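You operate a simulated robot arm through the tools that you are given. There is no shell and no other tool.

You run a simulated robot arm. Do the job below in one go: nothing can be reset, and whatever is moved stays where it is left.

## Task
Dry the cast on the black board in the airing box.
Fine: tray shut, vent open, fan on till the green lamp lights, then fan off; the cast stays in; leave the other cast.

It is judged by the outcome, as a careful person would: the job done as asked, and still so three seconds after it is handed in. It fails if anything else is knocked over, pushed out of place, dropped, spilled or broken.

## Robot
A 6-joint arm with a fingered hand, fixed in place. Base frame: the origin is on the floor under the middle of its stand, x ahead of it, y to its left, z up; the work surface is at about z = 0.95. Readings come in m, rad, newtons and seconds.
With the tool pointing down near the work surface it reaches from about 0.22 to 0.78 m from the base axis. Its first joint turns from -2.897 to 2.897 rad. Payload 4 kg.
The TCP is the grasp point between the finger pads, 0.026 m short of the fingertips. In the tool frame z runs along the fingers and y along their closing line. The gripper opens to 0.132 m; its body begins 0.073 m behind the TCP. The gripper is a hand of 5 fingers: y runs from the thumb to the fingers, the wrist lies at [0, 0, -0.239] in the tool frame, and closing takes about 1.5 s.
Orientation is told as [roll, pitch, yaw] about the base's x, y, z axes, in that order, counted from this pose: with the fingers straight down and closing along the base's y, the tool's x points along the base's -x, its y along +y and its z along -z.

## Interface
- The arm moves only by the tool apply_moves. Its argument "motion" is a list of rows, each an object (a shift or turn left out is 0, a gripper value left out holds the last) with "offset": the shift along the base's x, y, z in mm, a list of three; "rotation": the turn, a rotation vector about the base's x, y, z in rad, a list of three. In form: [{"offset": [x, y, z], "rotation": [ax, ay, az]}, ...]. A call has 1 to 20 rows; each row shifts and turns the commanded pose from where the row before left it. "fingers" is the gripper command, from -1 (fully open) to 1 (shut), values between in proportion, set as the call begins (left out, the last holds). Each row takes 0.2 s and may step no farther than 0.05 m and 0.15 rad from the row before; otherwise, or with a gripper value out of range, the whole call is refused. A pose out of reach is approached as far as the arm can. The call stops where the force on the tool passes 40 N (or 10 N more than at its start, if that is more) or the arm is blocked; 0.2 s more then pass. The fingers move at their own pace (about 0.045 m/s each) and stop on an object; they squeeze with about 23 N. The grip force told is the motor's: it shows also when the fingers shut on nothing. Time passes only in rows, and 0.2 s behind the last, so rows that do not move let the fingers close. It gives the time, the measured TCP pose, the force on the tool (base axes), the opening and the grip force at its end, in the units of the frame above (readings bear some noise), with the torque about the TCP (base axes, N m) and any sound that the robot's microphone picked up.
- Cameras (640 x 400 px; columns grow to the right, rows downward): "scene" is fixed at [0.3983, 0.6501, 1.5211]; the picture's right is [-0.98, -0.19, 0.00], its down [-0.11, 0.55, -0.83] and it looks along [0.16, -0.82, -0.56] (base axes); focal length 364 px, centre (320, 200). "wrist" rides on the gripper at [0.084, 0.002, -0.097] in the tool frame; the picture's right is [-0.02, 1.00, 0.00], its down [-0.75, -0.02, -0.66] and it looks along [-0.66, -0.01, 0.75] (tool axes); focal length 270 px, centre (320, 200). There is no depth. A picture from a camera that has moved, and an enlarged one, comes with that camera's place and axes in the base frame and with its lens.
- camera(camera): a new picture of that camera. The clock stands still meanwhile.
- finger_targets(finger1, finger2, finger3, finger4, thumb_bend): sets how far each is bent, from 0 (flat) to 100 (curled in); at 30 the hand is open as for a grip, at 70 the pads meet at the TCP. One left out holds its place. A second passes; each finger stops where it meets its share of the squeeze, and holds until it gets a number again. A gripper value or a shape takes the hand back. It gives what a move gives, with no picture; readings hold the bend of each and the force on the fingers (four entries, about 0 where the hand has none), thumb and palm.
- grasp_type(shape): the hand has 5 fingers and takes this shape, open, in about a second: jaw (thumb against the fingers, like two jaws); tri (thumb and two fingers); tip (a fingertip pinch); poke (one finger out to press); point (the index stretched); flat (the hand flat); cup (the hand cupped); fist (a fist). The gripper value then closes the fingers along that shape, each until it touches; the sizes above hold for jaw. It gives what a move gives, with no picture.
- enlarge(camera, box): a new picture of the part [left, top, right, bottom] of that camera's present view, enlarged. The clock stands still meanwhile.
- finish_job(): hands the job in; it is judged then, once.

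Places have to be worked out from the pictures, the camera data and where the tool is seen. Open the gripper and draw the arm clear of the work before you hand the job in, unless the task says otherwise.

The tools are called after ">>>" as a command line: name --argument value ..., lists and objects as JSON in quotes. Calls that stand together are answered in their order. apply_moves: Moves the arm, as the interface text tells. Its arguments: {"type":"object","properties":{"motion":{"type":"array","items":{"type":"object","properties":{"offset":{"type":"array","items":{"type":"number"}},"rotation":{"type":"array","items":{"type":"number"}}}}},"fingers":{"type":"number"}},"required":["motion"]} The other tools are called the same way: grasp_type (shape) gives the hand a shape; finger_targets (finger1, finger2, finger3, finger4, thumb_bend) moves the fingers one by one; camera (camera) takes a picture; enlarge (camera, box) takes an enlarged picture of a part of a camera's view; finish_job () hands the job in.

At the start:

```text
t: 0.0
ee_pos: [0.5399, -0.0909, 1.2054]
ee_rot: [0.0, 0.001, -0.002]
ft_force: [-0.1, -0.5, -0.3]
moment: [0.01, 0.01, 0.05]
finger_gap: 0.1318
grip_force: 0.0
shape: jaw
bend: [30.0, 30.0, 30.0, 30.0, 30.0]
finger forces: [0.1, 0.0, 0.1, 0.0, 0.1, 0.1]
```

scene: 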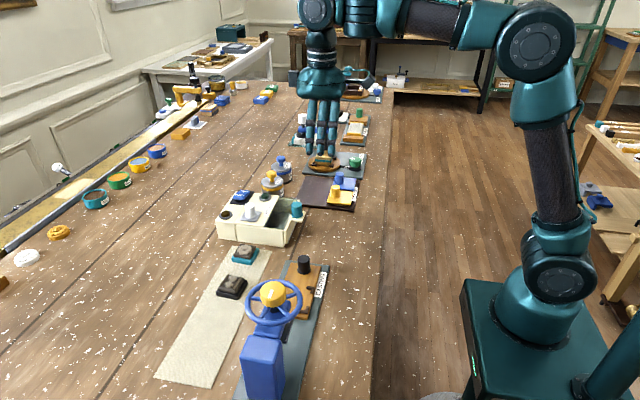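
wrist: 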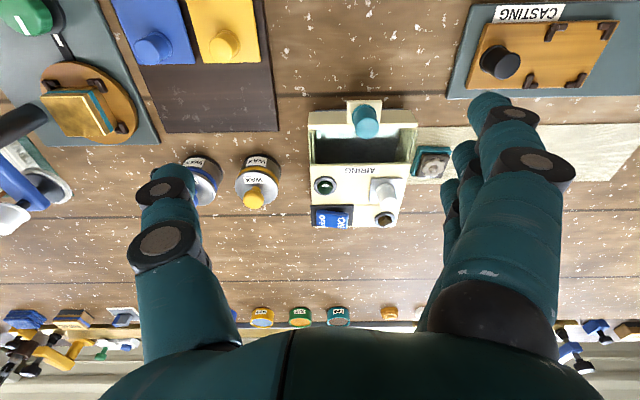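

I start by looking closer at the airing box and the casts in both cameras before moving anything.

>>> enlarge --camera "scene" --box '[140, 140, 400, 400]'

>>> enlarge --camera "wrist" --box '[230, 80, 470, 240]'

>>> enlarge --camera "scene" --box '[200, 170, 320, 260]'

>>> enlarge --camera "wrist" --box '[0, 0, 320, 200]'

```text
1.54 times, centred on (270, 270) of scene
camera zoom: at [0.3983, 0.6501, 1.5211], right [-0.98, -0.19, 0.0], down [-0.11, 0.55, -0.83], along [0.16, -0.82, -0.56], focal length 560 px, centre (397, 92)
```

zoom: 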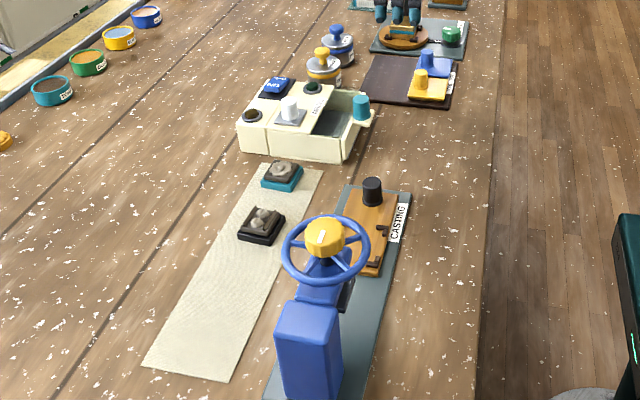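

```text
2.50 times, centred on (350, 160) of wrist
camera zoom: at [0.4554, -0.0888, 1.3016], right [0.02, 1.0, 0.0], down [0.75, -0.02, 0.66], along [0.66, -0.01, -0.75], focal length 676 px, centre (245, 300)
```

zoom: 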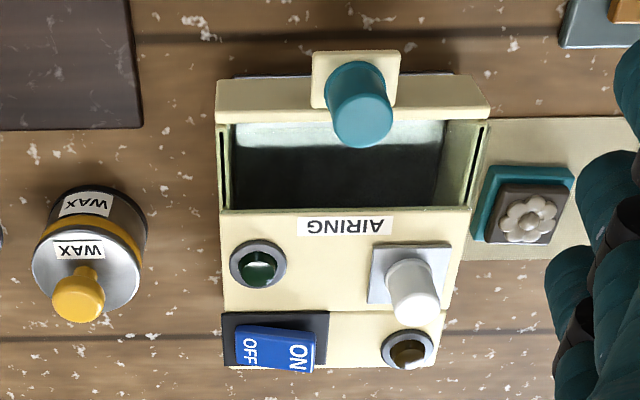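

```text
4.44 times, centred on (260, 215) of scene
camera zoom: at [0.3983, 0.6501, 1.5211], right [-0.98, -0.19, 0.0], down [-0.11, 0.55, -0.83], along [0.16, -0.82, -0.56], focal length 1619 px, centre (587, 133)
```

zoom: 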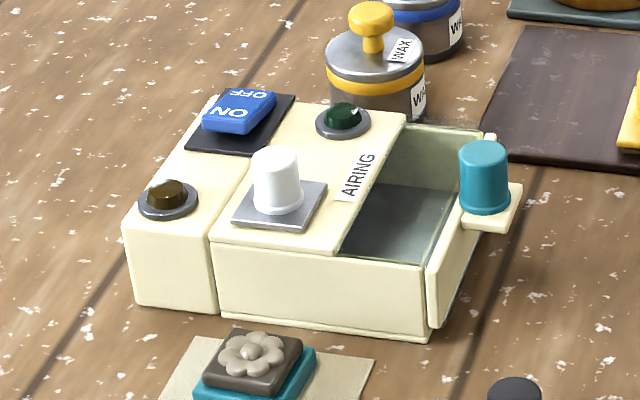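

```text
2.00 times, centred on (160, 100) of wrist
camera zoom: at [0.4554, -0.0888, 1.3016], right [0.02, 1.0, 0.0], down [0.75, -0.02, 0.66], along [0.66, -0.01, -0.75], focal length 541 px, centre (640, 400)
```

zoom: 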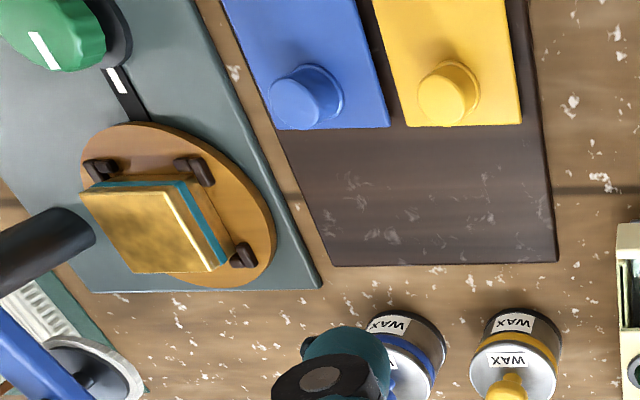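

The tray (teal knob) stands open towards the base, with the vent knob (white), the rocker and two lamps on top; the black-board cast is near (0.67, 0.18). I lower and bring the camera nearer to see the tray opening and the vent mechanism.

>>> apply_moves --motion '[{"offset": [-30, 20, -20]}, {"offset": [-30, 20, -20]}, {"offset": [-10, 10, -10]}, {"offset": [0, 0, 0]}]'

>>> camera --camera "wrist"

>>> enlarge --camera "wrist" --box '[230, 60, 450, 200]'

>>> enlarge --camera "scene" --box '[210, 240, 280, 310]'

```text
t: 1.0
ee_pos: [0.4713, -0.0392, 1.1558]
ee_rot: [0.0, 0.0, -0.002]
ft_force: [-0.3, -0.6, 0.9]
moment: [0.01, 0.0, 0.01]
finger_gap: 0.132
grip_force: 0.0
shape: jaw
bend: [30.0, 30.0, 30.0, 30.0, 30.0]
finger forces: [0.0, 0.0, 0.0, 0.0, 0.0, 0.0]
```

```text
taken
camera wrist: at [0.3866, -0.039, 1.2518], right [0.02, 1.0, 0.0], down [0.75, -0.02, 0.66], along [0.66, -0.01, -0.75], focal length 270 px, centre (320, 200)
```

wrist: 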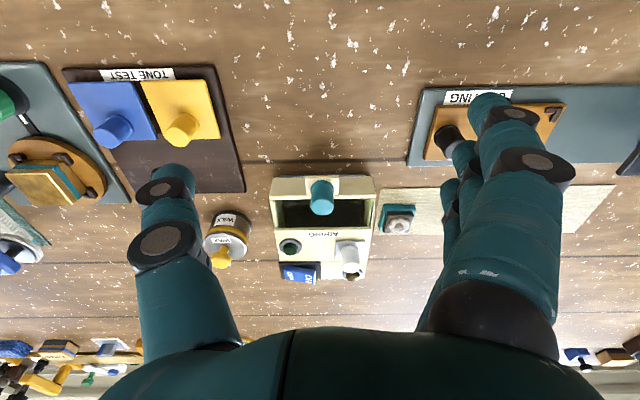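

```text
2.86 times, centred on (340, 130) of wrist
camera zoom: at [0.3866, -0.039, 1.2518], right [0.02, 1.0, 0.0], down [0.75, -0.02, 0.66], along [0.66, -0.01, -0.75], focal length 772 px, centre (263, 400)
```

zoom: 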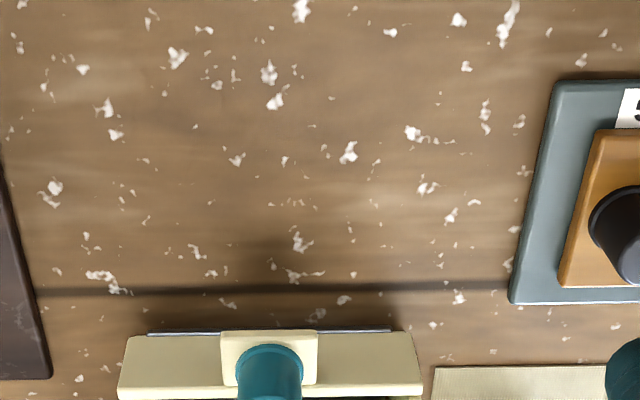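

```text
5.71 times, centred on (245, 275) of scene
camera zoom: at [0.3983, 0.6501, 1.5211], right [-0.98, -0.19, 0.0], down [-0.11, 0.55, -0.83], along [0.16, -0.82, -0.56], focal length 2081 px, centre (749, -229)
```

zoom: 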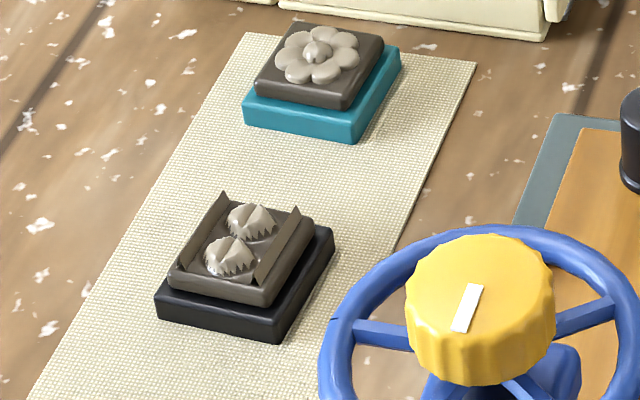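

The black board carries a brown plate with a two-lobed cast, board about 5 cm wide; the first enlargement missed the box. I enlarge the box and tray from this pose.

>>> enlarge --camera "wrist" --box '[255, 165, 415, 290]'

>>> enlarge --camera "scene" --box '[205, 175, 315, 255]'

```text
3.20 times, centred on (335, 228) of wrist
camera zoom: at [0.3866, -0.039, 1.2518], right [0.02, 1.0, 0.0], down [0.75, -0.02, 0.66], along [0.66, -0.01, -0.75], focal length 865 px, centre (272, 112)
```

zoom: 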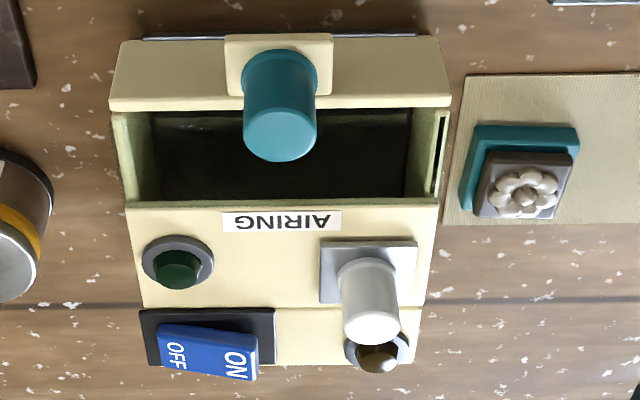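

```text
5.00 times, centred on (260, 215) of scene
camera zoom: at [0.3983, 0.6501, 1.5211], right [-0.98, -0.19, 0.0], down [-0.11, 0.55, -0.83], along [0.16, -0.82, -0.56], focal length 1821 px, centre (620, 125)
```

zoom: 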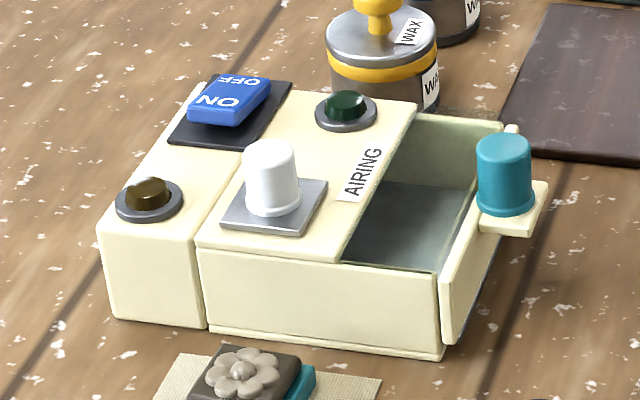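

Opening looks only about 5 cm deep between tray front and roof edge, so I need to know whether the side walls belong to the tray or the housing. I enlarge further.

>>> enlarge --camera "scene" --box '[240, 195, 320, 250]'

>>> enlarge --camera "wrist" --box '[350, 170, 390, 240]'

>>> enlarge --camera "wrist" --box '[265, 165, 325, 240]'

```text
7.27 times, centred on (280, 222) of scene
camera zoom: at [0.3983, 0.6501, 1.5211], right [-0.98, -0.19, 0.0], down [-0.11, 0.55, -0.83], along [0.16, -0.82, -0.56], focal length 2649 px, centre (611, 36)
```

zoom: 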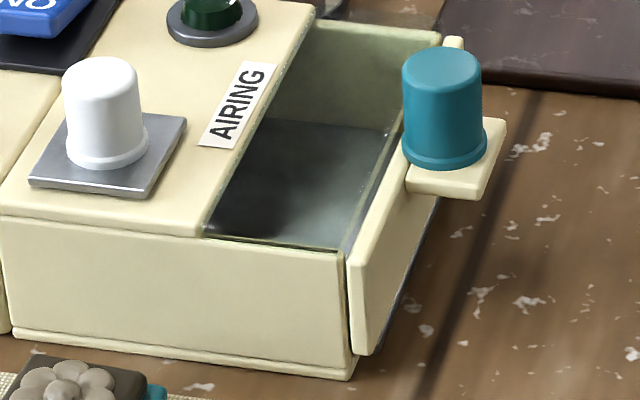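

```text
5.71 times, centred on (370, 205) of wrist
camera zoom: at [0.3866, -0.039, 1.2518], right [0.02, 1.0, 0.0], down [0.75, -0.02, 0.66], along [0.66, -0.01, -0.75], focal length 1544 px, centre (34, 171)
```

zoom: 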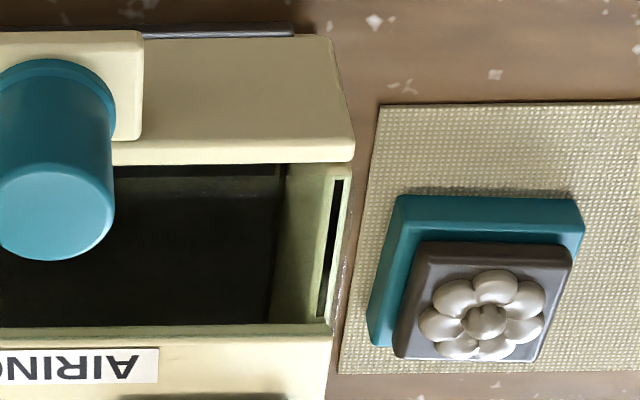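

```text
5.33 times, centred on (295, 202) of wrist
camera zoom: at [0.3866, -0.039, 1.2518], right [0.02, 1.0, 0.0], down [0.75, -0.02, 0.66], along [0.66, -0.01, -0.75], focal length 1442 px, centre (453, 187)
```

zoom: 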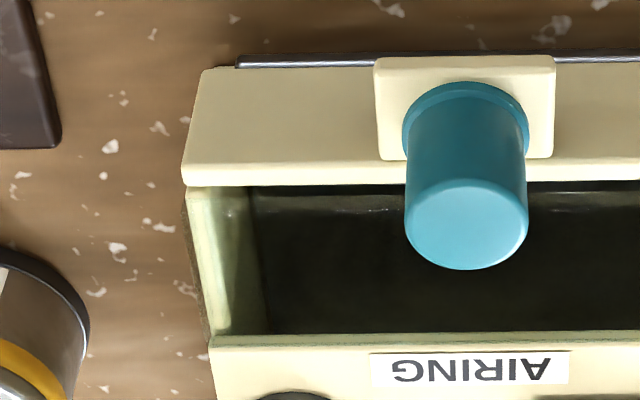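

The side walls look like part of the housing, so I can't yet tell how far the tray slides. I tilt the hand to look at the tray front from lower and more level.

>>> apply_moves --motion '[{"offset": [-25, 0, -20], "rotation": [0, -0.14, 0]}, {"offset": [-25, 0, -20], "rotation": [0, -0.14, 0]}, {"offset": [-10, 0, -20], "rotation": [0, -0.14, 0]}, {"offset": [0, 0, 0]}]'

>>> camera --camera "wrist"

>>> enlarge --camera "wrist" --box '[250, 150, 410, 250]'

```text
t: 2.0
ee_pos: [0.4099, -0.0387, 1.0968]
ee_rot: [0.001, -0.42, -0.001]
ft_force: [-0.9, 0.5, 0.5]
moment: [0.0, -0.01, 0.0]
finger_gap: 0.1319
grip_force: 0.1
shape: jaw
bend: [30.0, 30.0, 30.0, 30.0, 30.0]
finger forces: [0.1, 0.0, 0.2, 0.0, 0.1, 0.0]
```

```text
taken
camera wrist: at [0.2929, -0.0373, 1.1496], right [0.02, 1.0, 0.01], down [0.42, -0.02, 0.91], along [0.91, -0.01, -0.42], focal length 270 px, centre (320, 200)
```

wrist: 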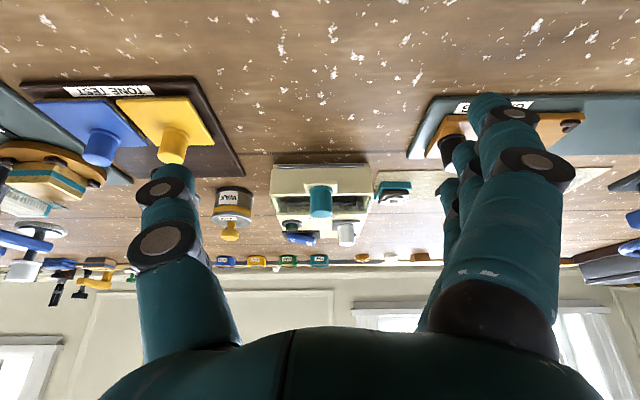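

```text
4.00 times, centred on (330, 200) of wrist
camera zoom: at [0.2929, -0.0373, 1.1496], right [0.02, 1.0, 0.01], down [0.42, -0.02, 0.91], along [0.91, -0.01, -0.42], focal length 1081 px, centre (280, 200)
```

zoom: 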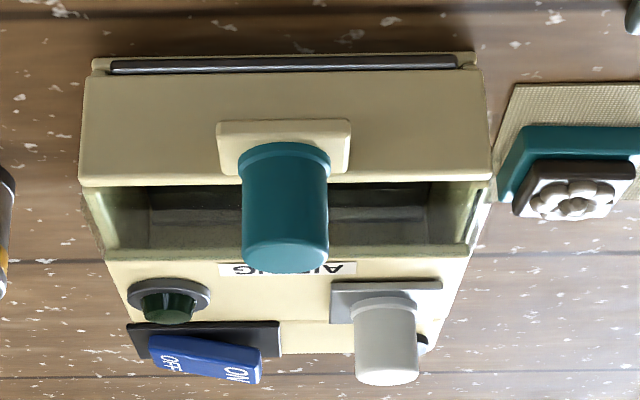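

The green tint and edge lines suggest a glass window over the front half, so the tray is really shut now and must be pulled out by the teal knob (top about (0.592, -0.04, 1.028)). I move back upright over the box to study the vent plate and window more closely.

>>> apply_moves --motion '[{"offset": [30, 10, 20], "rotation": [0, 0.14, 0]}, {"offset": [40, 10, 20], "rotation": [0, 0.14, 0]}, {"offset": [40, 10, 10], "rotation": [0, 0.14, 0]}, {"offset": [20, 0, 0]}, {"offset": [0, 0, 0]}]'

>>> enlarge --camera "wrist" --box '[260, 90, 400, 230]'

>>> enlarge --camera "scene" --box '[218, 185, 278, 225]'

```text
t: 3.2
ee_pos: [0.5406, -0.0097, 1.1452]
ee_rot: [0.001, -0.001, 0.001]
ft_force: [0.0, -0.1, -0.3]
moment: [0.0, -0.04, -0.01]
finger_gap: 0.1315
grip_force: 0.1
shape: jaw
bend: [30.0, 30.0, 30.0, 30.0, 30.0]
finger forces: [0.0, 0.0, 0.0, 0.1, 0.1, 0.0]
```

```text
2.86 times, centred on (330, 160) of wrist
camera zoom: at [0.4567, -0.0086, 1.2411], right [0.02, 1.0, 0.0], down [0.75, -0.02, 0.66], along [0.66, -0.01, -0.75], focal length 772 px, centre (291, 314)
```

zoom: 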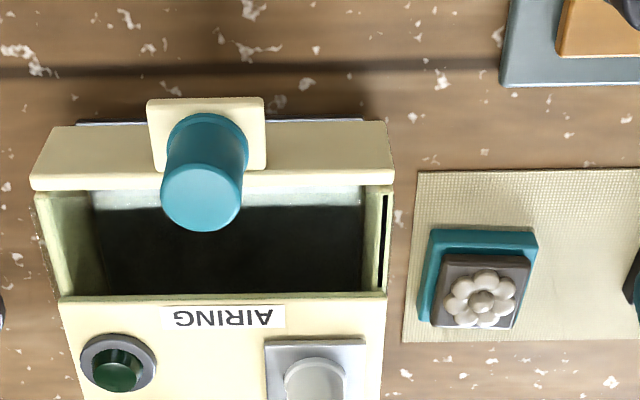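

```text
10.00 times, centred on (248, 205) of scene
camera zoom: at [0.3983, 0.6501, 1.5211], right [-0.98, -0.19, 0.0], down [-0.11, 0.55, -0.83], along [0.16, -0.82, -0.56], focal length 3642 px, centre (1040, 150)
```

zoom: 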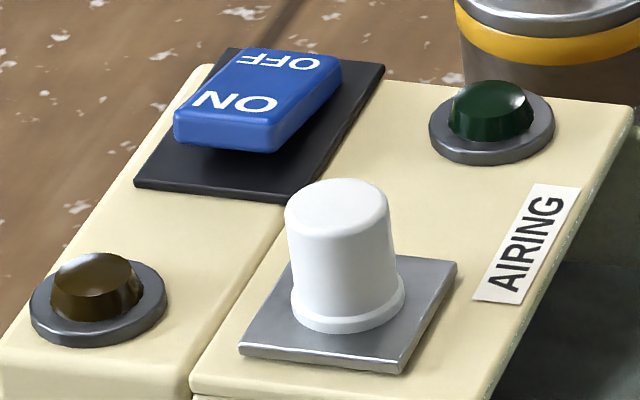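

The vent is a white knob on a small grey plate (likely a sliding shutter), and the rocker's ON end (+y side) stands raised, so the fan is off. First I'll open the tray: I turn the hand 90° so thumb and fingers straddle the teal knob along x, staying above it and half closing.

>>> apply_moves --motion '[{"offset": [5, -3, 0], "rotation": [0, 0, 0.143]}, {"offset": [5, -3, 0], "rotation": [0, 0, 0.143]}, {"offset": [5, -3, 0], "rotation": [0, 0, 0.143]}, {"offset": [5, -3, 0], "rotation": [0, 0, 0.143]}, {"offset": [5, -3, 0], "rotation": [0, 0, 0.143]}, {"offset": [5, -3, 0], "rotation": [0, 0, 0.143]}, {"offset": [5, -3, 0], "rotation": [0, 0, 0.143]}, {"offset": [5, -3, 0], "rotation": [0, 0, 0.143]}, {"offset": [5, -3, 0], "rotation": [0, 0, 0.143]}, {"offset": [5, -3, 0], "rotation": [0, 0, 0.143]}, {"offset": [0, 0, 0], "rotation": [0, 0, 0.141]}, {"offset": [0, 0, 0]}]' --fingers 0.1

>>> camera --camera "wrist"

>>> camera --camera "scene"

```text
t: 5.8
ee_pos: [0.5963, -0.0366, 1.1529]
ee_rot: [0.004, -0.021, 1.568]
ft_force: [0.1, 0.1, -0.9]
moment: [-0.01, 0.0, 0.0]
finger_gap: 0.0603
grip_force: 0.1
shape: jaw
bend: [73.0, 73.0, 73.0, 73.0, 70.0]
finger forces: [0.0, 0.0, 0.0, 0.1, 0.0, 0.0]
out of reach, approached as far as the arm can: row 11
```

```text
taken
camera wrist: at [0.5942, -0.1246, 1.2475], right [-1.0, 0.02, 0.01], down [0.02, 0.74, 0.67], along [0.01, 0.67, -0.74], focal length 270 px, centre (320, 200)
```

wrist: 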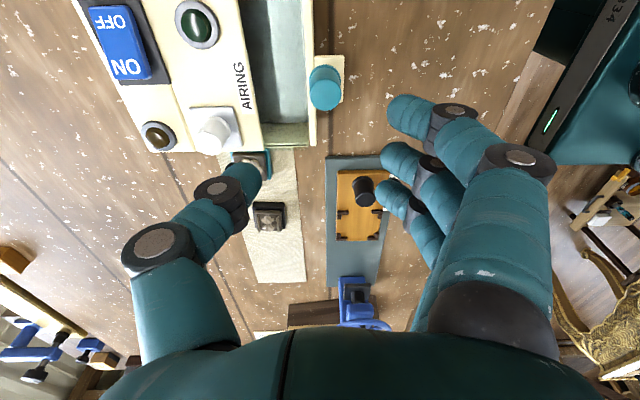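

```text
taken
```

scene: 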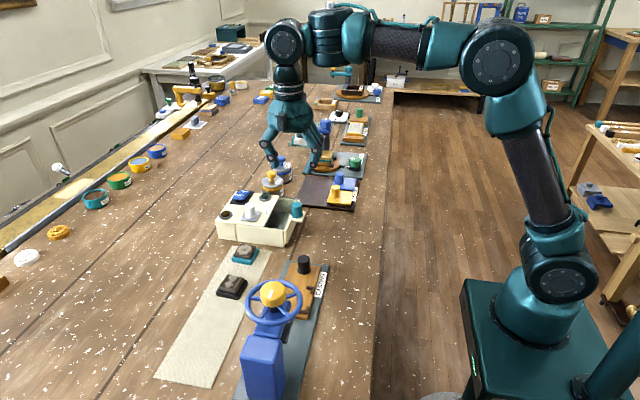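

Yaw 90° is just at a joint limit, so I back the yaw off to about 1.3 rad, which still puts the thumb behind the knob, and check the pose.

>>> apply_moves --motion '[{"offset": [0, 0, 0], "rotation": [0, 0, -0.14]}, {"offset": [0, 0, 0], "rotation": [0, 0, -0.13]}, {"offset": [0, 0, -20]}, {"offset": [0, 0, 0]}]'

>>> enlarge --camera "wrist" --box '[170, 0, 410, 200]'

>>> enlarge --camera "scene" --box '[200, 100, 360, 260]'

```text
t: 6.8
ee_pos: [0.5928, -0.0383, 1.133]
ee_rot: [0.0, -0.001, 1.298]
ft_force: [0.0, 0.2, -0.4]
moment: [0.03, 0.01, -0.01]
finger_gap: 0.0604
grip_force: 0.0
shape: jaw
bend: [73.0, 73.0, 73.0, 73.0, 70.0]
finger forces: [0.0, 0.0, 0.0, 0.0, 0.1, 0.0]
```

```text
2.00 times, centred on (290, 100) of wrist
camera zoom: at [0.569, -0.1191, 1.23], right [-0.96, 0.29, 0.0], down [0.22, 0.72, 0.66], along [0.19, 0.63, -0.75], focal length 541 px, centre (380, 400)
```

zoom: 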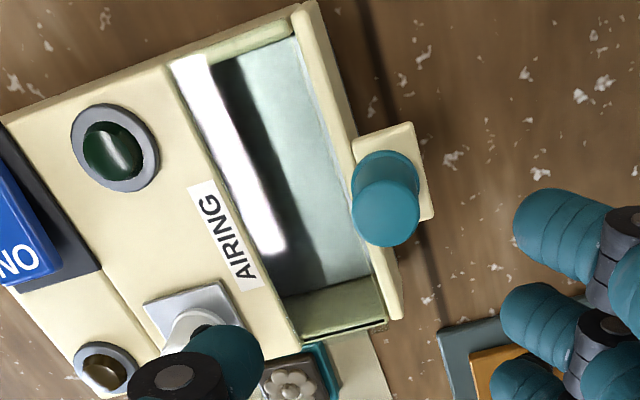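

```text
2.50 times, centred on (280, 180) of scene
camera zoom: at [0.3983, 0.6501, 1.5211], right [-0.98, -0.19, 0.0], down [-0.11, 0.55, -0.83], along [0.16, -0.82, -0.56], focal length 910 px, centre (420, 250)
```

zoom: 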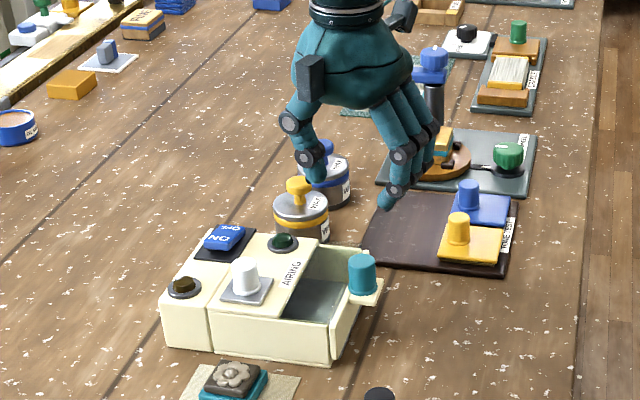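

The bright reflection confirms a glass window over the front half, so the tray is shut now; knob top is at about (0.590, -0.039, 1.028). I lower the hand around the knob, keeping fingertips about 1 cm above the glass.

>>> apply_moves --motion '[{"offset": [-3, -1, -20]}, {"offset": [0, 0, -20]}, {"offset": [0, 0, -20]}, {"offset": [0, 0, -18]}, {"offset": [0, 0, -15]}, {"offset": [0, 0, 0]}]'

>>> camera --camera "wrist"

>>> enlarge --camera "scene" --box '[200, 130, 360, 260]'

```text
t: 8.2
ee_pos: [0.5907, -0.0384, 1.0412]
ee_rot: [0.001, 0.0, 1.3]
ft_force: [0.2, 0.5, -0.3]
moment: [0.03, 0.0, -0.01]
finger_gap: 0.0604
grip_force: 0.0
shape: jaw
bend: [73.0, 73.0, 73.0, 73.0, 70.0]
finger forces: [0.0, 0.0, 0.0, 0.0, 0.0, 0.1]
```

```text
taken
camera wrist: at [0.5671, -0.1202, 1.1369], right [-0.96, 0.29, 0.0], down [0.22, 0.72, 0.66], along [0.19, 0.63, -0.75], focal length 270 px, centre (320, 200)
```

wrist: 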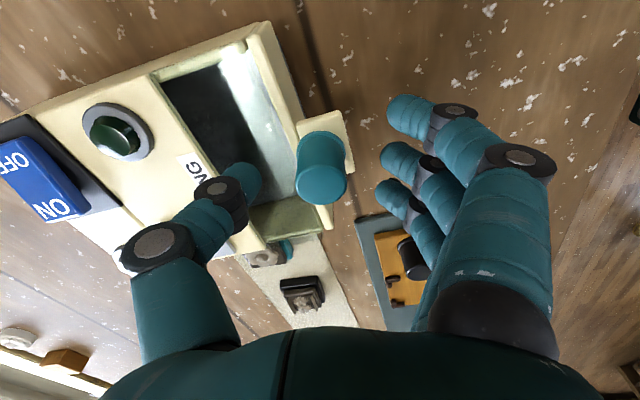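

```text
3.08 times, centred on (280, 195) of scene
camera zoom: at [0.3983, 0.6501, 1.5211], right [-0.98, -0.19, 0.0], down [-0.11, 0.55, -0.83], along [0.16, -0.82, -0.56], focal length 1121 px, centre (443, 215)
```

zoom: 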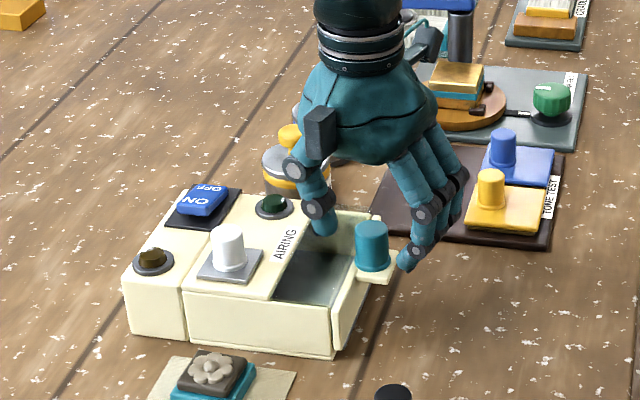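

The thumb is behind the knob above the glass, the fingers in front of it. I close gently onto the knob.

>>> apply_moves --motion '[{"offset": [0, 0, 0]}, {"offset": [0, 0, 0]}, {"offset": [0, 0, 0]}, {"offset": [0, 0, 0]}, {"offset": [0, 0, 0]}]' --fingers 0.8

>>> enlarge --camera "wrist" --box '[180, 60, 440, 280]'

```text
t: 9.4
ee_pos: [0.5911, -0.0391, 1.0401]
ee_rot: [0.0, 0.0, 1.3]
ft_force: [1.8, -2.3, -1.2]
moment: [-0.02, 0.11, -0.01]
finger_gap: 0.0075
grip_force: 22.6
shape: jaw
bend: [66.0, 72.0, 71.0, 66.0, 70.0]
finger forces: [0.0, 8.8, 6.9, 0.0, 17.8, 0.0]
```

```text
1.82 times, centred on (310, 170) of wrist
camera zoom: at [0.5671, -0.1205, 1.137], right [-0.96, 0.29, 0.0], down [0.22, 0.72, 0.66], along [0.19, 0.63, -0.75], focal length 491 px, centre (338, 254)
```

zoom: 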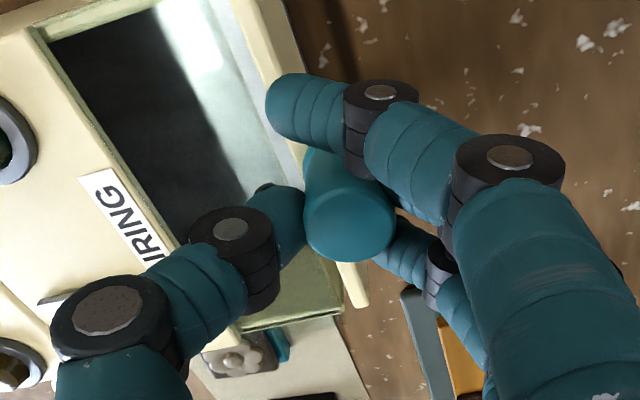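

The knob is held by thumb and two middle fingers. I pull the tray gently in -x and watch the force.

>>> apply_moves --motion '[{"offset": [-5, 0, 0]}, {"offset": [-5, 0, 0]}, {"offset": [-5, 0, 0]}, {"offset": [-5, 0, 0]}]'

>>> camera --camera "scene"

```text
t: 10.4
ee_pos: [0.5721, -0.0383, 1.0407]
ee_rot: [0.001, 0.001, 1.3]
ft_force: [0.1, -6.1, 1.7]
moment: [-0.04, 0.13, -0.05]
finger_gap: 0.0075
grip_force: 23.3
shape: jaw
bend: [66.0, 72.0, 71.0, 66.0, 70.0]
finger forces: [0.0, 9.8, 6.5, 0.1, 18.2, 0.0]
```

```text
taken
```

scene: 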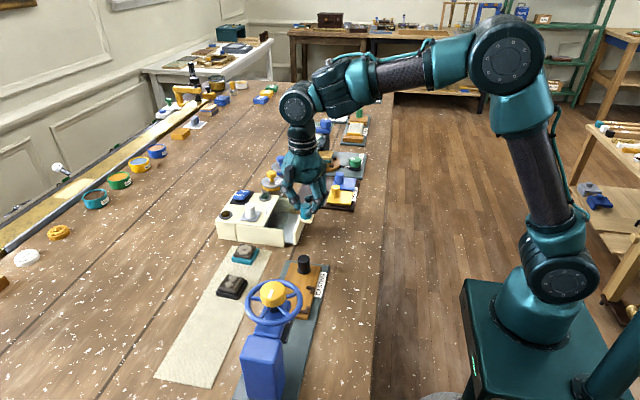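

Force is low and the tray seems to follow; I enlarge to verify the housing stayed put.

>>> enlarge --camera "scene" --box '[200, 150, 340, 260]'

```text
3.64 times, centred on (270, 205) of scene
camera zoom: at [0.3983, 0.6501, 1.5211], right [-0.98, -0.19, 0.0], down [-0.11, 0.55, -0.83], along [0.16, -0.82, -0.56], focal length 1324 px, centre (502, 182)
```

zoom: 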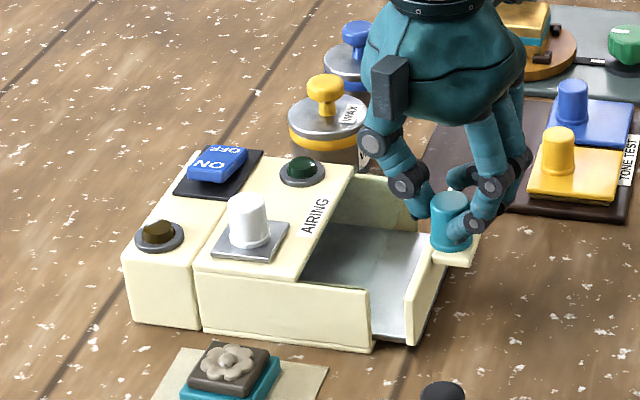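

The tray (front plate with floor) slides out and the housing stays. I pull another 65 mm in small steps.

>>> apply_moves --motion '[{"offset": [-7, 0, 0]}, {"offset": [-7, 0, 0]}, {"offset": [-7, 0, 0]}, {"offset": [-7, 0, 0]}, {"offset": [-7, 0, 0]}, {"offset": [-7, 0, 0]}, {"offset": [-7, 0, 0]}, {"offset": [-7, 0, 0]}, {"offset": [-7, 0, 0]}]'

>>> enlarge --camera "scene" --box '[200, 150, 340, 260]'

```text
t: 12.4
ee_pos: [0.5078, -0.0374, 1.0423]
ee_rot: [0.0, -0.001, 1.301]
ft_force: [0.2, -11.0, -6.6]
moment: [-0.17, 0.08, -0.02]
finger_gap: 0.0071
grip_force: 23.2
shape: jaw
bend: [66.0, 72.0, 71.0, 66.0, 70.0]
finger forces: [0.1, 10.1, 5.6, 0.0, 17.7, 0.1]
```

```text
3.64 times, centred on (270, 205) of scene
camera zoom: at [0.3983, 0.6501, 1.5211], right [-0.98, -0.19, 0.0], down [-0.11, 0.55, -0.83], along [0.16, -0.82, -0.56], focal length 1324 px, centre (502, 182)
```

zoom: 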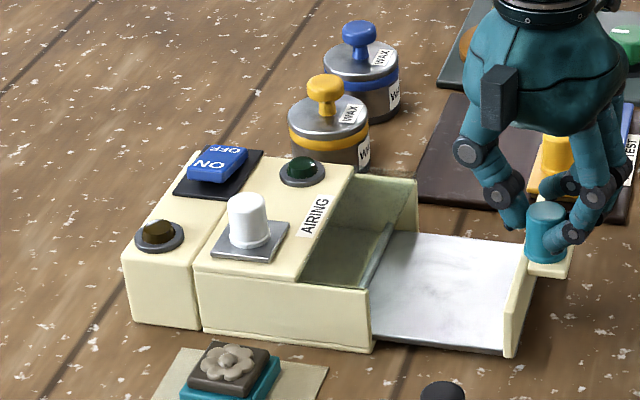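

The tray is out about 83 mm with its flat floor exposed; the sideways force shows the slide runs slightly towards -y. I relieve that by 3 mm, release the knob and lift straight up.

>>> apply_moves --motion '[{"offset": [0, -3, 0]}, {"offset": [0, 0, 0]}]'

>>> apply_moves --motion '[{"offset": [0, 0, 0]}, {"offset": [0, 0, 0]}, {"offset": [0, 0, 0]}, {"offset": [0, 0, 0]}, {"offset": [0, 0, 0]}, {"offset": [0, 0, 20]}, {"offset": [0, 0, 30]}, {"offset": [0, 0, 40]}, {"offset": [0, 0, 40]}, {"offset": [0, 0, 0]}]' --fingers 0.1

>>> camera --camera "wrist"

>>> enlarge --camera "scene" --box '[200, 170, 340, 310]'

```text
t: 13.0
ee_pos: [0.5084, -0.0395, 1.0409]
ee_rot: [0.0, 0.0, 1.303]
ft_force: [1.7, 15.9, 0.7]
moment: [0.36, 0.18, -0.16]
finger_gap: 0.0063
grip_force: 22.7
shape: jaw
bend: [66.0, 72.0, 71.0, 66.0, 70.0]
finger forces: [0.0, 8.4, 15.0, 0.1, 15.7, 0.0]
```

```text
t: 15.2
ee_pos: [0.5092, -0.0447, 1.173]
ee_rot: [-0.002, 0.0, 1.3]
ft_force: [-1.0, -0.8, -0.2]
moment: [0.0, 0.03, 0.0]
finger_gap: 0.0587
grip_force: 0.0
shape: jaw
bend: [73.0, 73.0, 73.0, 73.0, 70.0]
finger forces: [0.1, 0.0, 0.0, 0.0, 0.0, 0.0]
```

```text
taken
camera wrist: at [0.4872, -0.1263, 1.2692], right [-0.96, 0.29, 0.0], down [0.22, 0.72, 0.66], along [0.19, 0.63, -0.75], focal length 270 px, centre (320, 200)
```

wrist: 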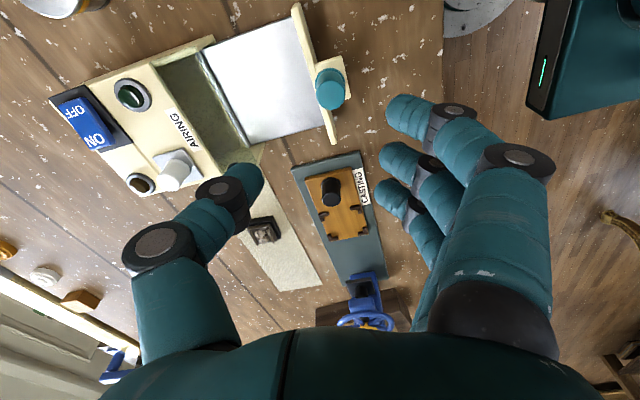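

```text
2.86 times, centred on (270, 240) of scene
camera zoom: at [0.3983, 0.6501, 1.5211], right [-0.98, -0.19, 0.0], down [-0.11, 0.55, -0.83], along [0.16, -0.82, -0.56], focal length 1041 px, centre (463, 86)
```

zoom: 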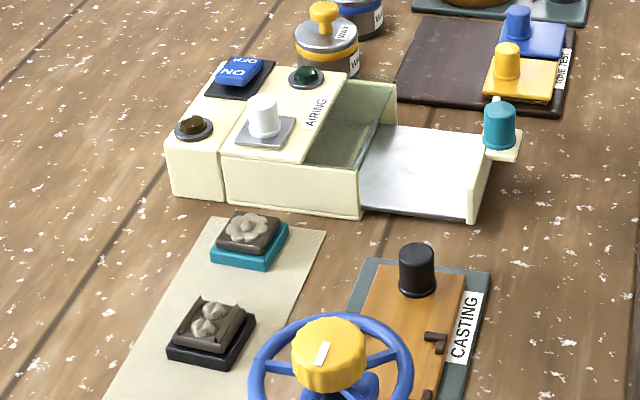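

The tray stands open and the knob is free. Next the cast: I choose the three-finger shape (narrower, to fit between tray front and housing later) and look at the hand.

>>> grasp_type --shape "tri"

>>> apply_moves --motion '[{"offset": [20, 20, 10]}, {"offset": [30, 20, 0]}, {"offset": [30, 20, 0]}, {"offset": [30, 25, 0]}, {"offset": [30, 25, 0]}, {"offset": [10, 20, 0]}, {"offset": [0, 0, 0]}]'

>>> camera --camera "wrist"

>>> camera --camera "scene"

```text
t: 16.1
ee_pos: [0.5114, -0.0454, 1.1728]
ee_rot: [0.001, 0.0, 1.3]
ft_force: [-0.3, 0.0, 1.0]
moment: [0.0, -0.03, -0.02]
finger_gap: 0.1319
grip_force: 0.1
shape: tri
bend: [0.0, 30.0, 30.0, 0.0, 30.0]
finger forces: [0.0, 0.0, 0.0, 0.0, 0.0, 0.1]
```

```text
t: 17.7
ee_pos: [0.6618, 0.0874, 1.1804]
ee_rot: [0.0, 0.0, 1.299]
ft_force: [1.0, -0.2, 0.5]
moment: [-0.02, -0.03, -0.03]
finger_gap: 0.1319
grip_force: 0.1
shape: tri
bend: [0.0, 30.0, 30.0, 0.0, 30.0]
finger forces: [0.0, 0.0, 0.0, 0.1, 0.0, 0.0]
```

```text
taken
camera wrist: at [0.638, 0.0071, 1.2763], right [-0.96, 0.29, 0.0], down [0.22, 0.72, 0.66], along [0.19, 0.63, -0.75], focal length 270 px, centre (320, 200)
```

wrist: 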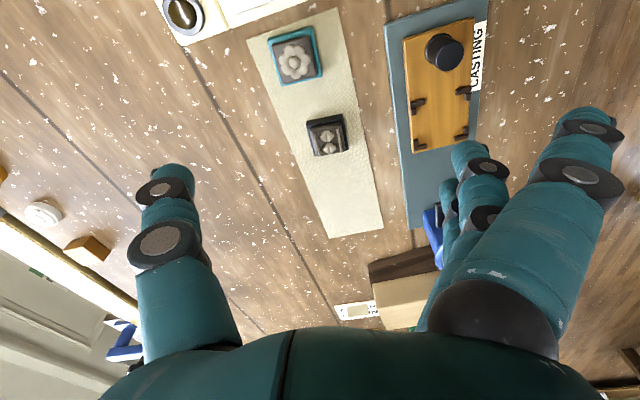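

```text
taken
```

scene: 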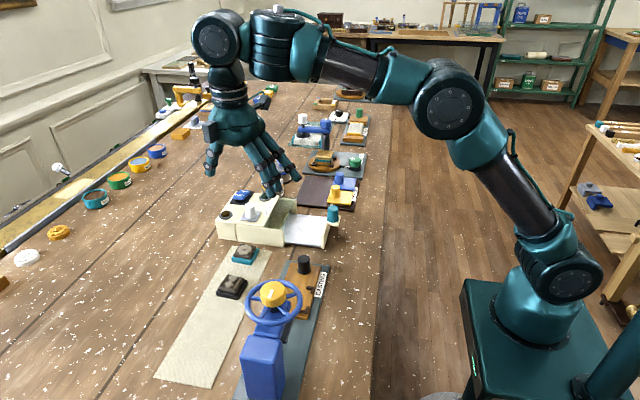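

In "tri" the outer fingers stretch out flat and could foul the casting station, so I try curling fingers 1 and 4 away instead and look at the result.

>>> finger_targets --finger1 100 --finger2 35 --finger3 35 --finger4 100 --thumb_bend 35

>>> camera --camera "wrist"

>>> enlarge --camera "scene" --box '[170, 60, 330, 220]'

>>> enlarge --camera "wrist" --box '[270, 90, 390, 180]'

```text
t: 18.7
ee_pos: [0.661, 0.0884, 1.1803]
ee_rot: [0.0, -0.001, 1.299]
ft_force: [1.2, 0.3, 0.4]
moment: [-0.01, -0.01, -0.02]
finger_gap: 0.0616
grip_force: 0.1
shape: fingers
bend: [100.0, 35.0, 35.0, 100.0, 35.0]
finger forces: [0.0, 0.0, 0.0, 0.0, 0.0, 0.0]
```

```text
taken
camera wrist: at [0.6379, 0.0067, 1.2764], right [-0.96, 0.29, 0.0], down [0.22, 0.72, 0.66], along [0.19, 0.63, -0.75], focal length 270 px, centre (320, 200)
```

wrist: 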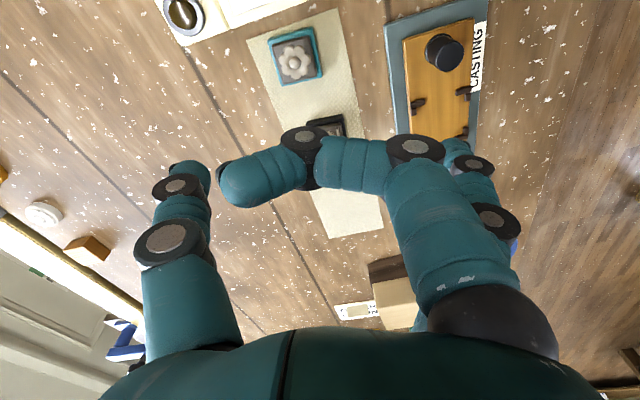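

```text
2.50 times, centred on (250, 140) of scene
camera zoom: at [0.3983, 0.6501, 1.5211], right [-0.98, -0.19, 0.0], down [-0.11, 0.55, -0.83], along [0.16, -0.82, -0.56], focal length 910 px, centre (495, 350)
```

zoom: 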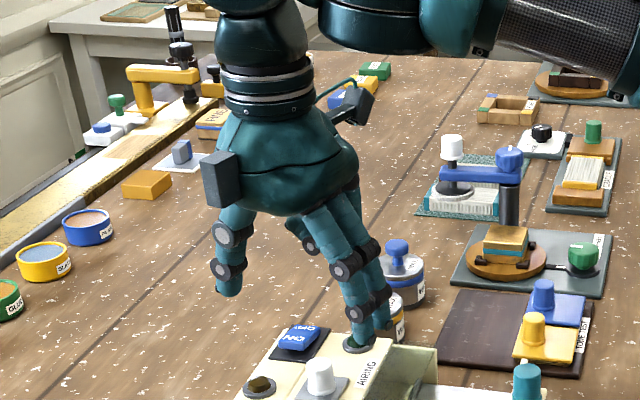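

```text
4.44 times, centred on (330, 135) of wrist
camera zoom: at [0.6379, 0.0067, 1.2764], right [-0.96, 0.29, 0.0], down [0.22, 0.72, 0.66], along [0.19, 0.63, -0.75], focal length 1201 px, centre (276, 489)
```

zoom: 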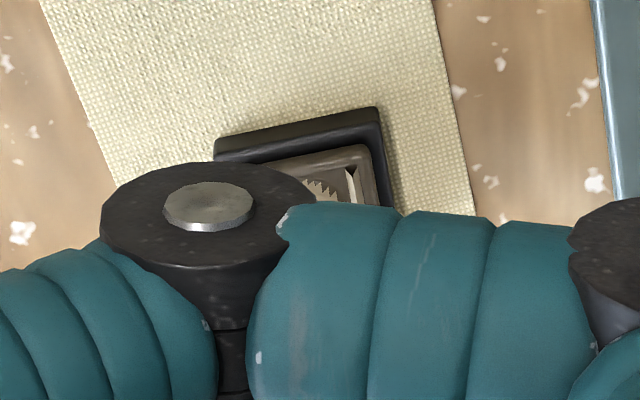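

Curling the outer fingers leaves them across the grasp space, which would hit the cast. I try the fingertip-pinch shape and look.

>>> grasp_type --shape "tip"

>>> camera --camera "wrist"

>>> enlarge --camera "scene" --box '[170, 60, 330, 220]'

```text
t: 19.6
ee_pos: [0.6622, 0.0885, 1.1798]
ee_rot: [0.001, 0.0, 1.3]
ft_force: [0.0, 0.1, 0.0]
moment: [0.04, 0.03, 0.02]
finger_gap: 0.1316
grip_force: 0.0
shape: tip
bend: [0.0, 30.0, 30.0, 0.0, 30.0]
finger forces: [0.0, 0.0, 0.1, 0.1, 0.0, 0.0]
```

```text
taken
camera wrist: at [0.6379, 0.0067, 1.2764], right [-0.96, 0.29, 0.0], down [0.22, 0.72, 0.66], along [0.19, 0.63, -0.75], focal length 270 px, centre (320, 200)
```

wrist: 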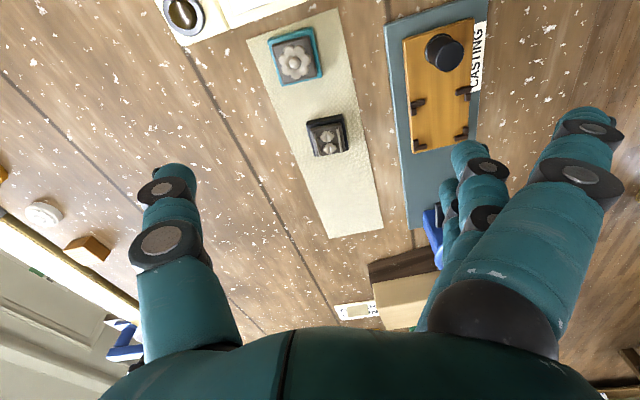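

```text
2.50 times, centred on (250, 140) of scene
camera zoom: at [0.3983, 0.6501, 1.5211], right [-0.98, -0.19, 0.0], down [-0.11, 0.55, -0.83], along [0.16, -0.82, -0.56], focal length 910 px, centre (495, 350)
```

zoom: 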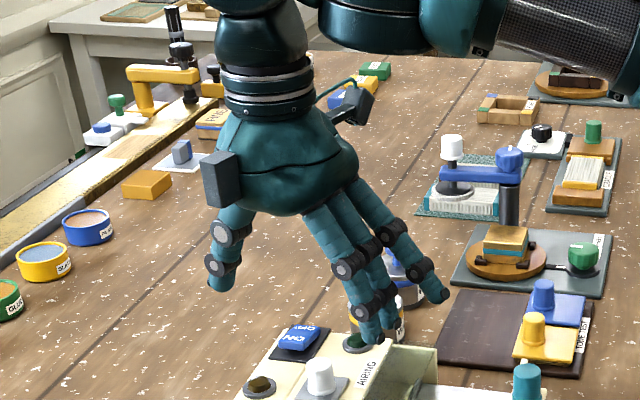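

Same layout as "tri". I'll use tri with the outer fingers stretched away, fingers on the +x side at the pick. First I enlarge the unobstructed cast here to measure its pose.

>>> enlarge --camera "wrist" --box '[250, 0, 400, 180]'

```text
2.22 times, centred on (325, 90) of wrist
camera zoom: at [0.6379, 0.0067, 1.2764], right [-0.96, 0.29, 0.0], down [0.22, 0.72, 0.66], along [0.19, 0.63, -0.75], focal length 601 px, centre (309, 444)
```

zoom: 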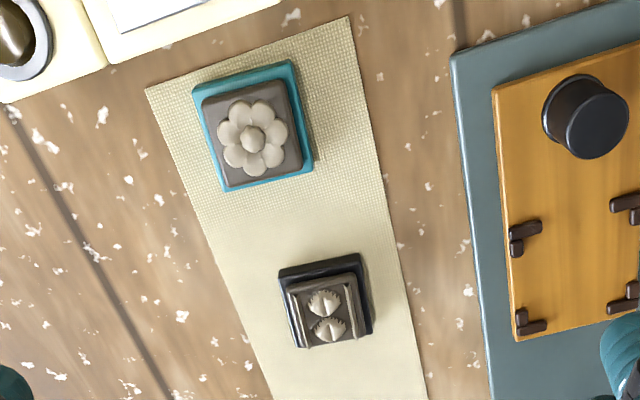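

The black board is about 4.8 cm square, centred near (0.6735, 0.172), turned about -0.08 rad. I turn the hand to yaw -1.65 (fingers on the +x side, thumb towards -x) above the cast in the tri shape.

>>> grasp_type --shape "tri"

>>> apply_moves --motion '[{"offset": [1, 4, 0], "rotation": [0, 0, -0.1475]}, {"offset": [1, 4, 0], "rotation": [0, 0, -0.1475]}, {"offset": [1, 4, 0], "rotation": [0, 0, -0.1475]}, {"offset": [1, 4, 0], "rotation": [0, 0, -0.1475]}, {"offset": [1, 4, 0], "rotation": [0, 0, -0.1475]}, {"offset": [1, 4, 0], "rotation": [0, 0, -0.1475]}, {"offset": [1, 4, 0], "rotation": [0, 0, -0.1475]}, {"offset": [1, 4, 0], "rotation": [0, 0, -0.1475]}, {"offset": [1, 4, 0], "rotation": [0, 0, -0.1475]}, {"offset": [1, 4, 0], "rotation": [0, 0, -0.1475]}, {"offset": [1, 4, 0], "rotation": [0, 0, -0.1475]}, {"offset": [0, 4, 0], "rotation": [0, 0, -0.1475]}, {"offset": [0, 4, 0], "rotation": [0, 0, -0.1475]}, {"offset": [0, 4, 0], "rotation": [0, 0, -0.1475]}, {"offset": [0, 4, 0], "rotation": [0, 0, -0.1475]}, {"offset": [0, 4, 0], "rotation": [0, 0, -0.1475]}, {"offset": [0, 4, 0], "rotation": [0, 0, -0.1475]}, {"offset": [0, 4, 0], "rotation": [0, 0, -0.1475]}, {"offset": [0, 4, 0], "rotation": [0, 0, -0.1475]}, {"offset": [0, 4, 0], "rotation": [0, 0, -0.1475]}]'

>>> camera --camera "wrist"

>>> camera --camera "scene"

```text
t: 20.5
ee_pos: [0.6613, 0.0883, 1.1812]
ee_rot: [0.001, 0.0, 1.3]
ft_force: [0.4, 0.2, -0.8]
moment: [-0.02, 0.02, 0.03]
finger_gap: 0.132
grip_force: 0.0
shape: tri
bend: [0.0, 30.0, 30.0, 0.0, 30.0]
finger forces: [0.0, 0.0, 0.0, 0.1, 0.0, 0.0]
```

```text
t: 24.7
ee_pos: [0.6692, 0.1677, 1.18]
ee_rot: [-0.002, 0.0, -1.652]
ft_force: [0.9, -0.2, 0.0]
moment: [-0.01, 0.04, 0.0]
finger_gap: 0.1321
grip_force: 0.1
shape: tri
bend: [0.0, 30.0, 30.0, 0.0, 30.0]
finger forces: [0.1, 0.0, 0.0, 0.1, 0.1, 0.2]
```

```text
taken
camera wrist: at [0.6773, 0.251, 1.2764], right [0.99, -0.1, 0.0], down [-0.08, -0.75, 0.66], along [-0.07, -0.65, -0.75], focal length 270 px, centre (320, 200)
```

wrist: 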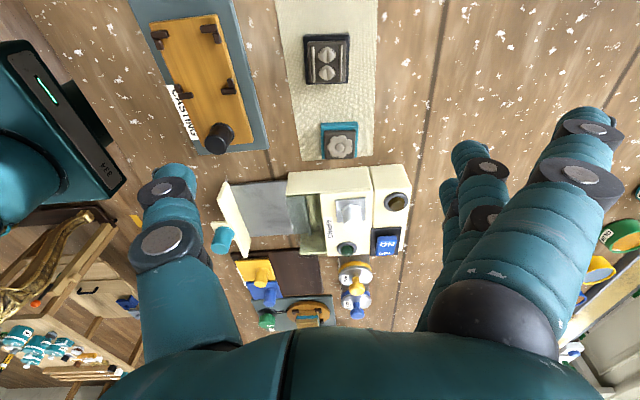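

```text
taken
```

scene: 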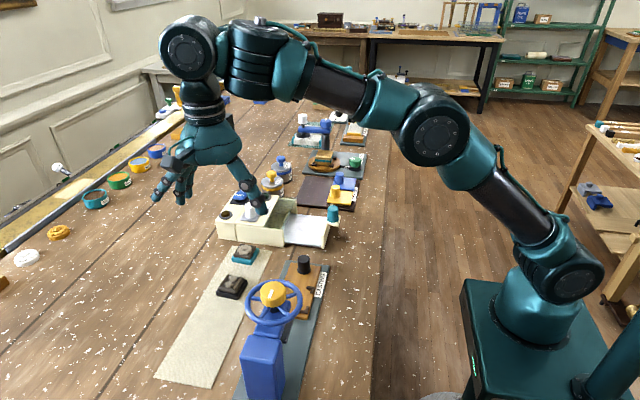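

Pose reached. I enlarge the cast in this view for a second fix on its position and the grip alignment.

>>> enlarge --camera "wrist" --box '[270, 10, 390, 170]'

```text
2.50 times, centred on (330, 90) of wrist
camera zoom: at [0.6773, 0.251, 1.2764], right [0.99, -0.1, 0.0], down [-0.08, -0.75, 0.66], along [-0.07, -0.65, -0.75], focal length 676 px, centre (295, 475)
```

zoom: 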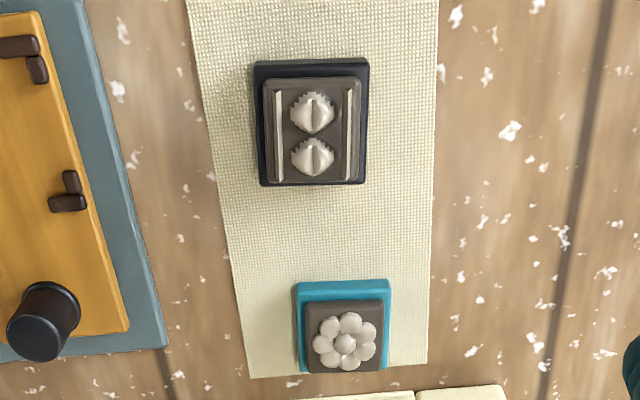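

From this view the board centre is near (0.678, 0.172) with yaw -0.08; I take (0.676, 0.171). I narrow the opening to about 8.5 cm and descend to just above the cast.

>>> apply_moves --motion '[{"offset": [7, 2, -30]}, {"offset": [0, 0, -40]}, {"offset": [0, 0, -40]}, {"offset": [0, 0, -30]}, {"offset": [0, 0, -15]}, {"offset": [0, 0, 0]}, {"offset": [0, 0, 0]}]' --fingers -0.29

>>> camera --camera "wrist"

>>> enlarge --camera "scene" --box '[160, 170, 340, 330]'

```text
t: 26.3
ee_pos: [0.676, 0.1692, 1.0246]
ee_rot: [0.0, -0.001, -1.648]
ft_force: [-0.1, 0.1, -0.6]
moment: [0.0, -0.01, 0.02]
finger_gap: 0.0855
grip_force: 0.1
shape: tri
bend: [0.0, 70.0, 70.0, 0.0, 67.0]
finger forces: [0.0, 0.1, 0.1, 0.0, 0.0, 0.0]
```

```text
taken
camera wrist: at [0.6847, 0.2525, 1.1211], right [1.0, -0.1, 0.0], down [-0.07, -0.75, 0.66], along [-0.07, -0.66, -0.75], focal length 270 px, centre (320, 200)
```

wrist: 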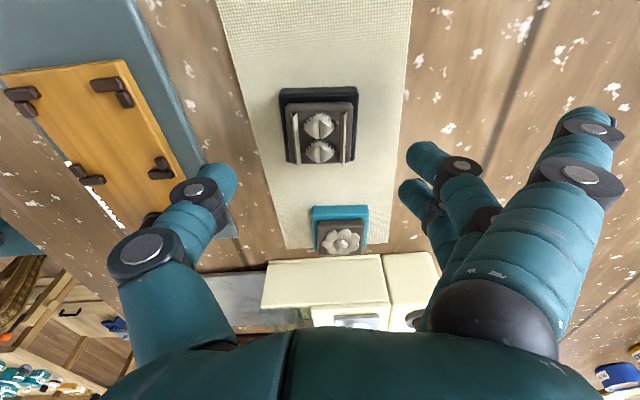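

```text
2.50 times, centred on (250, 250) of scene
camera zoom: at [0.3983, 0.6501, 1.5211], right [-0.98, -0.19, 0.0], down [-0.11, 0.55, -0.83], along [0.16, -0.82, -0.56], focal length 910 px, centre (495, 75)
```

zoom: 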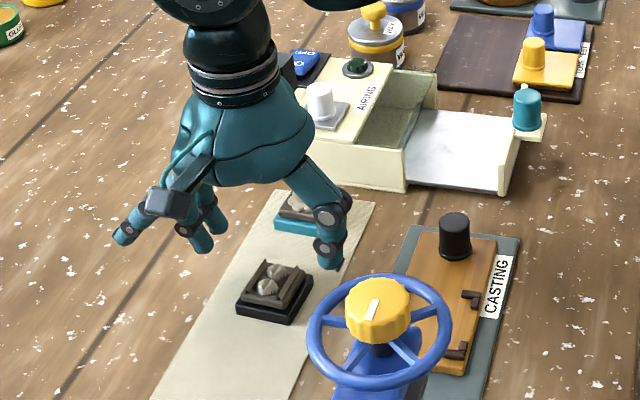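

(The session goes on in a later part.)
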